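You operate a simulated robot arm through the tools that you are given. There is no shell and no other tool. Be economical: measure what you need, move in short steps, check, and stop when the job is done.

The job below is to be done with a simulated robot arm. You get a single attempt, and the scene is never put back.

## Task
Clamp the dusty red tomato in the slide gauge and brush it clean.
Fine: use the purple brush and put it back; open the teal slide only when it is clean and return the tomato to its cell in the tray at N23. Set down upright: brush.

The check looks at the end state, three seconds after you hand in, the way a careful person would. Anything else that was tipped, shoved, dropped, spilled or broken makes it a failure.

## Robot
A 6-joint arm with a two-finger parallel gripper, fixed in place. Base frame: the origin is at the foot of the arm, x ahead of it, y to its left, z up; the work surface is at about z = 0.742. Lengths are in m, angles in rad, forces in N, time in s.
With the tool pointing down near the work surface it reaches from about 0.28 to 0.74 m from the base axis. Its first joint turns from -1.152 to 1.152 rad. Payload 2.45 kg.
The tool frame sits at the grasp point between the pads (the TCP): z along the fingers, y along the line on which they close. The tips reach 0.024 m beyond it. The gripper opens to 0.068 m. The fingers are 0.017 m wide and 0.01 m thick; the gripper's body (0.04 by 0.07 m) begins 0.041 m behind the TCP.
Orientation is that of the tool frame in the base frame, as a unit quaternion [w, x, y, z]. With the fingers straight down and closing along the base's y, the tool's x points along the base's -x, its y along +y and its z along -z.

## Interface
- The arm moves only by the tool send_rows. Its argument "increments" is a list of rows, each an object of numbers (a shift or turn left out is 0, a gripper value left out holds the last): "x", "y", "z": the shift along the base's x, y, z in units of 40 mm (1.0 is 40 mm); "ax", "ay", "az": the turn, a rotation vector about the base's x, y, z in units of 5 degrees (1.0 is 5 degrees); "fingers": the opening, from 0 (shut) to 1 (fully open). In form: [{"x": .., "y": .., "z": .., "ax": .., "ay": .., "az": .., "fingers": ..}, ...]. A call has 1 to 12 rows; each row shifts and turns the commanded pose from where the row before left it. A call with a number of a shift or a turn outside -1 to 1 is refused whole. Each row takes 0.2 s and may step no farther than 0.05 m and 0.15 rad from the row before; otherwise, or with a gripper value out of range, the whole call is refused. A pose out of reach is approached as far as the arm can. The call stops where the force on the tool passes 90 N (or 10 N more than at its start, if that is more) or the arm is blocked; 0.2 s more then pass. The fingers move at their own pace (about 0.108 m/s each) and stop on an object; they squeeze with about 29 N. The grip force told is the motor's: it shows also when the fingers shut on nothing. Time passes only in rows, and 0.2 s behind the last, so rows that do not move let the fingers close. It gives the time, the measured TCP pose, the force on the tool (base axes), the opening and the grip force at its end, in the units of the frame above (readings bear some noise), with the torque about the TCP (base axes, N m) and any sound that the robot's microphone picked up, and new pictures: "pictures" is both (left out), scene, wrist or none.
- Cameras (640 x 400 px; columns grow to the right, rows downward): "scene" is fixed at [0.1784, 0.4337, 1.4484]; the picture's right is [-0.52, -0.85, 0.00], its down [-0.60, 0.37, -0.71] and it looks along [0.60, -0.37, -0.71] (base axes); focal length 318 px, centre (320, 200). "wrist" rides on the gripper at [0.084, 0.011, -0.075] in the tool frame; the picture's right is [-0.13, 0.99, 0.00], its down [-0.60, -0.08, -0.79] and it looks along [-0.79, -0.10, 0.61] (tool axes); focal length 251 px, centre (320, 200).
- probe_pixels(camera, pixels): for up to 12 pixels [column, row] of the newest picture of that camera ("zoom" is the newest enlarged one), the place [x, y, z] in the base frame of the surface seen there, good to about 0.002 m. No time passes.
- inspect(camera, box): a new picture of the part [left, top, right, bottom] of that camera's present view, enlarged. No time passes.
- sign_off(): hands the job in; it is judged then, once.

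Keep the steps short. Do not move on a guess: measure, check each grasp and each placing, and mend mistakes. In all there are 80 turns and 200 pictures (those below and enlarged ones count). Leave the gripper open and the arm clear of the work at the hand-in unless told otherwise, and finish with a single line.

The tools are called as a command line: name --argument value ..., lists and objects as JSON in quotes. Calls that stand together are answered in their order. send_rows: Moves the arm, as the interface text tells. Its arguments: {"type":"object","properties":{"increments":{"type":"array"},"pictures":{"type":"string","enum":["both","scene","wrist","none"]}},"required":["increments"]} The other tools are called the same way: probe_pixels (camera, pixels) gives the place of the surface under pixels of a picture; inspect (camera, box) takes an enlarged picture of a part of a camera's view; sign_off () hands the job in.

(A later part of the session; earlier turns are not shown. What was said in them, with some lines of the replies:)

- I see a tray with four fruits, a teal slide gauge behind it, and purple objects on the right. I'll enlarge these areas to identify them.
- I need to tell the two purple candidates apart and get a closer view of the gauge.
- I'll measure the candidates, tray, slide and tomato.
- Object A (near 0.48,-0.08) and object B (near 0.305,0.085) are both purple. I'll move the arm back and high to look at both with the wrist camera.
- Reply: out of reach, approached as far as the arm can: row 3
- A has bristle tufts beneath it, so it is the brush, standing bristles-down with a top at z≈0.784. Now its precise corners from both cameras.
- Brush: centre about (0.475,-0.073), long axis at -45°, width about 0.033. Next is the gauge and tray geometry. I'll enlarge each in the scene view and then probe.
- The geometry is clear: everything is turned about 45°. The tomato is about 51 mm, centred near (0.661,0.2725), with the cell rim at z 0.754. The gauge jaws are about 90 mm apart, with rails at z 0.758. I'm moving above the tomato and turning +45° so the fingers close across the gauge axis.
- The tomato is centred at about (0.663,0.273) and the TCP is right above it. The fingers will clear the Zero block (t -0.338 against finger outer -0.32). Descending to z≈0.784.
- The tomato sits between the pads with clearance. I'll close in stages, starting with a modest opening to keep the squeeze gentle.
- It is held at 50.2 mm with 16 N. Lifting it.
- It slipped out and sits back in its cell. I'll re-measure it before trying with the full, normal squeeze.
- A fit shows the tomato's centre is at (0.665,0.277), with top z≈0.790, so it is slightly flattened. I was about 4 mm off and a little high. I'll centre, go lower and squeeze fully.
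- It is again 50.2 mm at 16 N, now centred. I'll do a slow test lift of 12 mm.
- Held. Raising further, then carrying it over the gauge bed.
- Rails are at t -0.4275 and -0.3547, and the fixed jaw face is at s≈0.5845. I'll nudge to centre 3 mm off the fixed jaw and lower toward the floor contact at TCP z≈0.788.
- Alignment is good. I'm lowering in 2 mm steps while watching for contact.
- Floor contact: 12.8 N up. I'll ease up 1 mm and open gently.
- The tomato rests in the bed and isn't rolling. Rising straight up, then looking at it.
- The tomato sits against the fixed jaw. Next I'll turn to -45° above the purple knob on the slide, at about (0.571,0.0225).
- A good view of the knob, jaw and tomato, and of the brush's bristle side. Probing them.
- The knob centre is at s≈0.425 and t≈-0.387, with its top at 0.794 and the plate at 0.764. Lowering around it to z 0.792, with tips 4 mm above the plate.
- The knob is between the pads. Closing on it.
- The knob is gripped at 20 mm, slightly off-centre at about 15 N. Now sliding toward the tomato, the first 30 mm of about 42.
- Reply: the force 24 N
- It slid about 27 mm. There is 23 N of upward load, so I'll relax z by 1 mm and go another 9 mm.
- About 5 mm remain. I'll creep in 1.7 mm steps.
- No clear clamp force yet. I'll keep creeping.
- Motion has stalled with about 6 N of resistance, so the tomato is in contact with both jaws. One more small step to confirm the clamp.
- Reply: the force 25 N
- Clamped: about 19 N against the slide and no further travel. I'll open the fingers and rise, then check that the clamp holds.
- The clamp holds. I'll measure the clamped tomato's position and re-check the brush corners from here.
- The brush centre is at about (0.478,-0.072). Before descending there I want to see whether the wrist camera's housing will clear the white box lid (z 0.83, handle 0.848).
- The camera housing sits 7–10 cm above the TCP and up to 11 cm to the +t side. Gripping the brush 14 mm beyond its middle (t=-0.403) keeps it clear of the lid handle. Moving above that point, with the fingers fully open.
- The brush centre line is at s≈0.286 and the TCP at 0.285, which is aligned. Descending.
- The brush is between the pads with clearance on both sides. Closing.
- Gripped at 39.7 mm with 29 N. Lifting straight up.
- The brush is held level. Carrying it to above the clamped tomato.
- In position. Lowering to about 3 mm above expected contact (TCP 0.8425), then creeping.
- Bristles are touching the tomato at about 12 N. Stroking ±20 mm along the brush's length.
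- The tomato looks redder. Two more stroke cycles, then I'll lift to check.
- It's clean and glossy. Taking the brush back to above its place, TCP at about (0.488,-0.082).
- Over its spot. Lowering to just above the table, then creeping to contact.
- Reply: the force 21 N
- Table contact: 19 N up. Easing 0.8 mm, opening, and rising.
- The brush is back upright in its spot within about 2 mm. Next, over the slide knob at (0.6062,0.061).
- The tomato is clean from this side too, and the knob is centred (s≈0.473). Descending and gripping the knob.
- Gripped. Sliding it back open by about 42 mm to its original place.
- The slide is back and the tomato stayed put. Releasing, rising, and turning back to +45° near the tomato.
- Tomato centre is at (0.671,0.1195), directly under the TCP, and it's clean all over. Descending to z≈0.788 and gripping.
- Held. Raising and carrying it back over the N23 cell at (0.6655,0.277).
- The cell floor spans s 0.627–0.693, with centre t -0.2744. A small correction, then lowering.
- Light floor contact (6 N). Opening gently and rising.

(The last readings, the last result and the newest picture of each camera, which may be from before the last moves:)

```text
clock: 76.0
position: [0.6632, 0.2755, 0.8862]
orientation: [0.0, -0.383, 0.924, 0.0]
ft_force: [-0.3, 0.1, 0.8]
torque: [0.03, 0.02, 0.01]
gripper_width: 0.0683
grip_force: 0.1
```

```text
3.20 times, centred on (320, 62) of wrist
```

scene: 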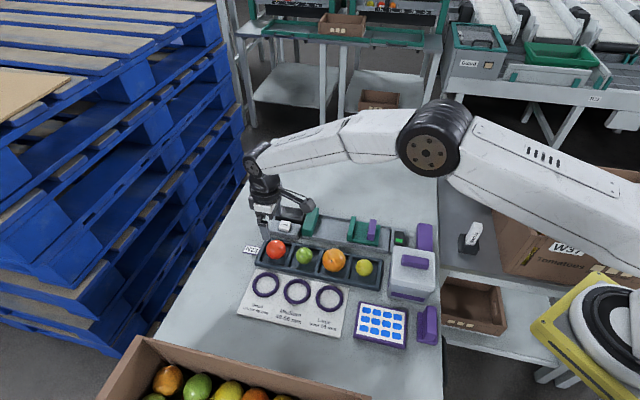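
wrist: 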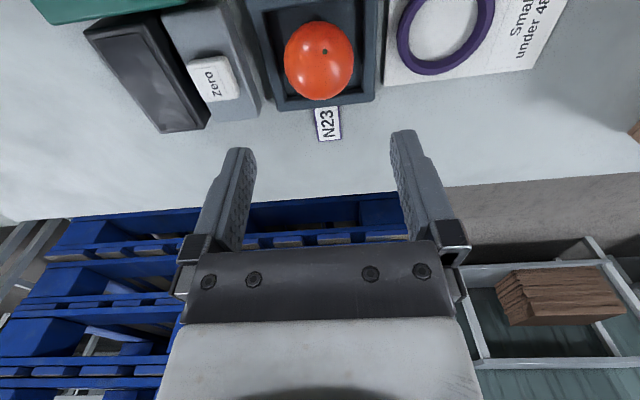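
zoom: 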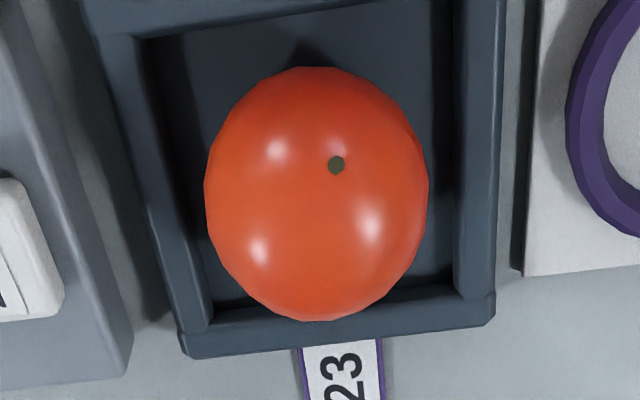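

The clean tomato is in its N23 cell. I'll raise the arm clear and take a final look at the whole bench.

send_rows --increments '[{"z": 1}, {"z": 1}, {"x": -0.8, "y": -0.8}, {"x": -0.8, "y": -0.8}, {"x": -0.8, "y": -0.8}, {"x": -0.8, "y": -0.8}, {"x": -0.8, "y": -0.8}, {}]' --pictures "scene"

inspect --camera "scene" --box '[230, 190, 450, 350]'

```text
clock: 77.8
position: [0.5031, 0.1128, 0.9651]
orientation: [0.001, -0.383, 0.924, 0.0]
ft_force: [-0.5, 0.6, 0.1]
torque: [0.0, 0.01, -0.01]
gripper_width: 0.068
grip_force: 0.2
```

scene: 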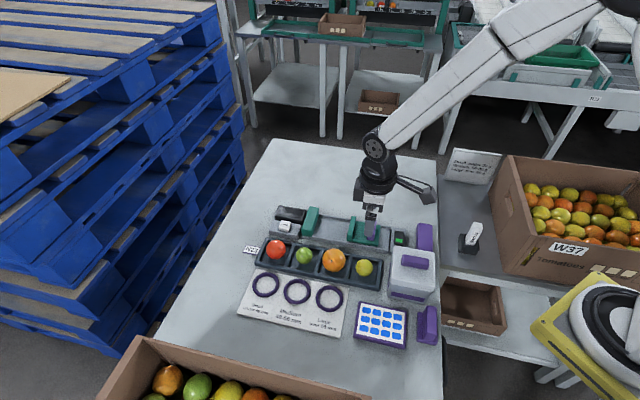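

```text
2.50 times, centred on (340, 270) of scene
```

zoom: 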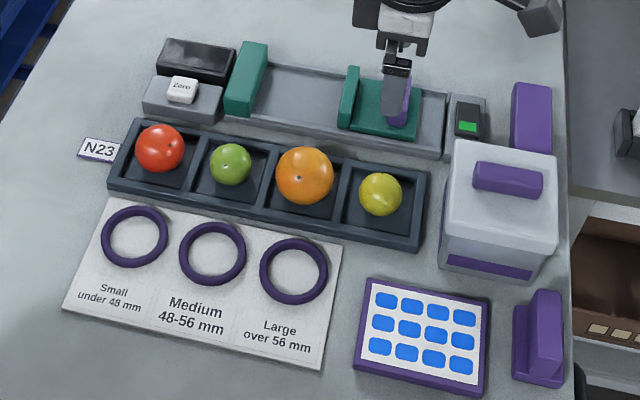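

The bench matches its starting layout: tomato clean in N23, brush upright in its place, slide open, gripper open and clear. Handing in.

sign_off

```text
The job is handed in.
```

The red tomato was clamped, brushed clean and returned to its N23 cell; the purple brush is back upright in its place within about 2 mm, the teal slide is open again, and the gripper is open and clear.
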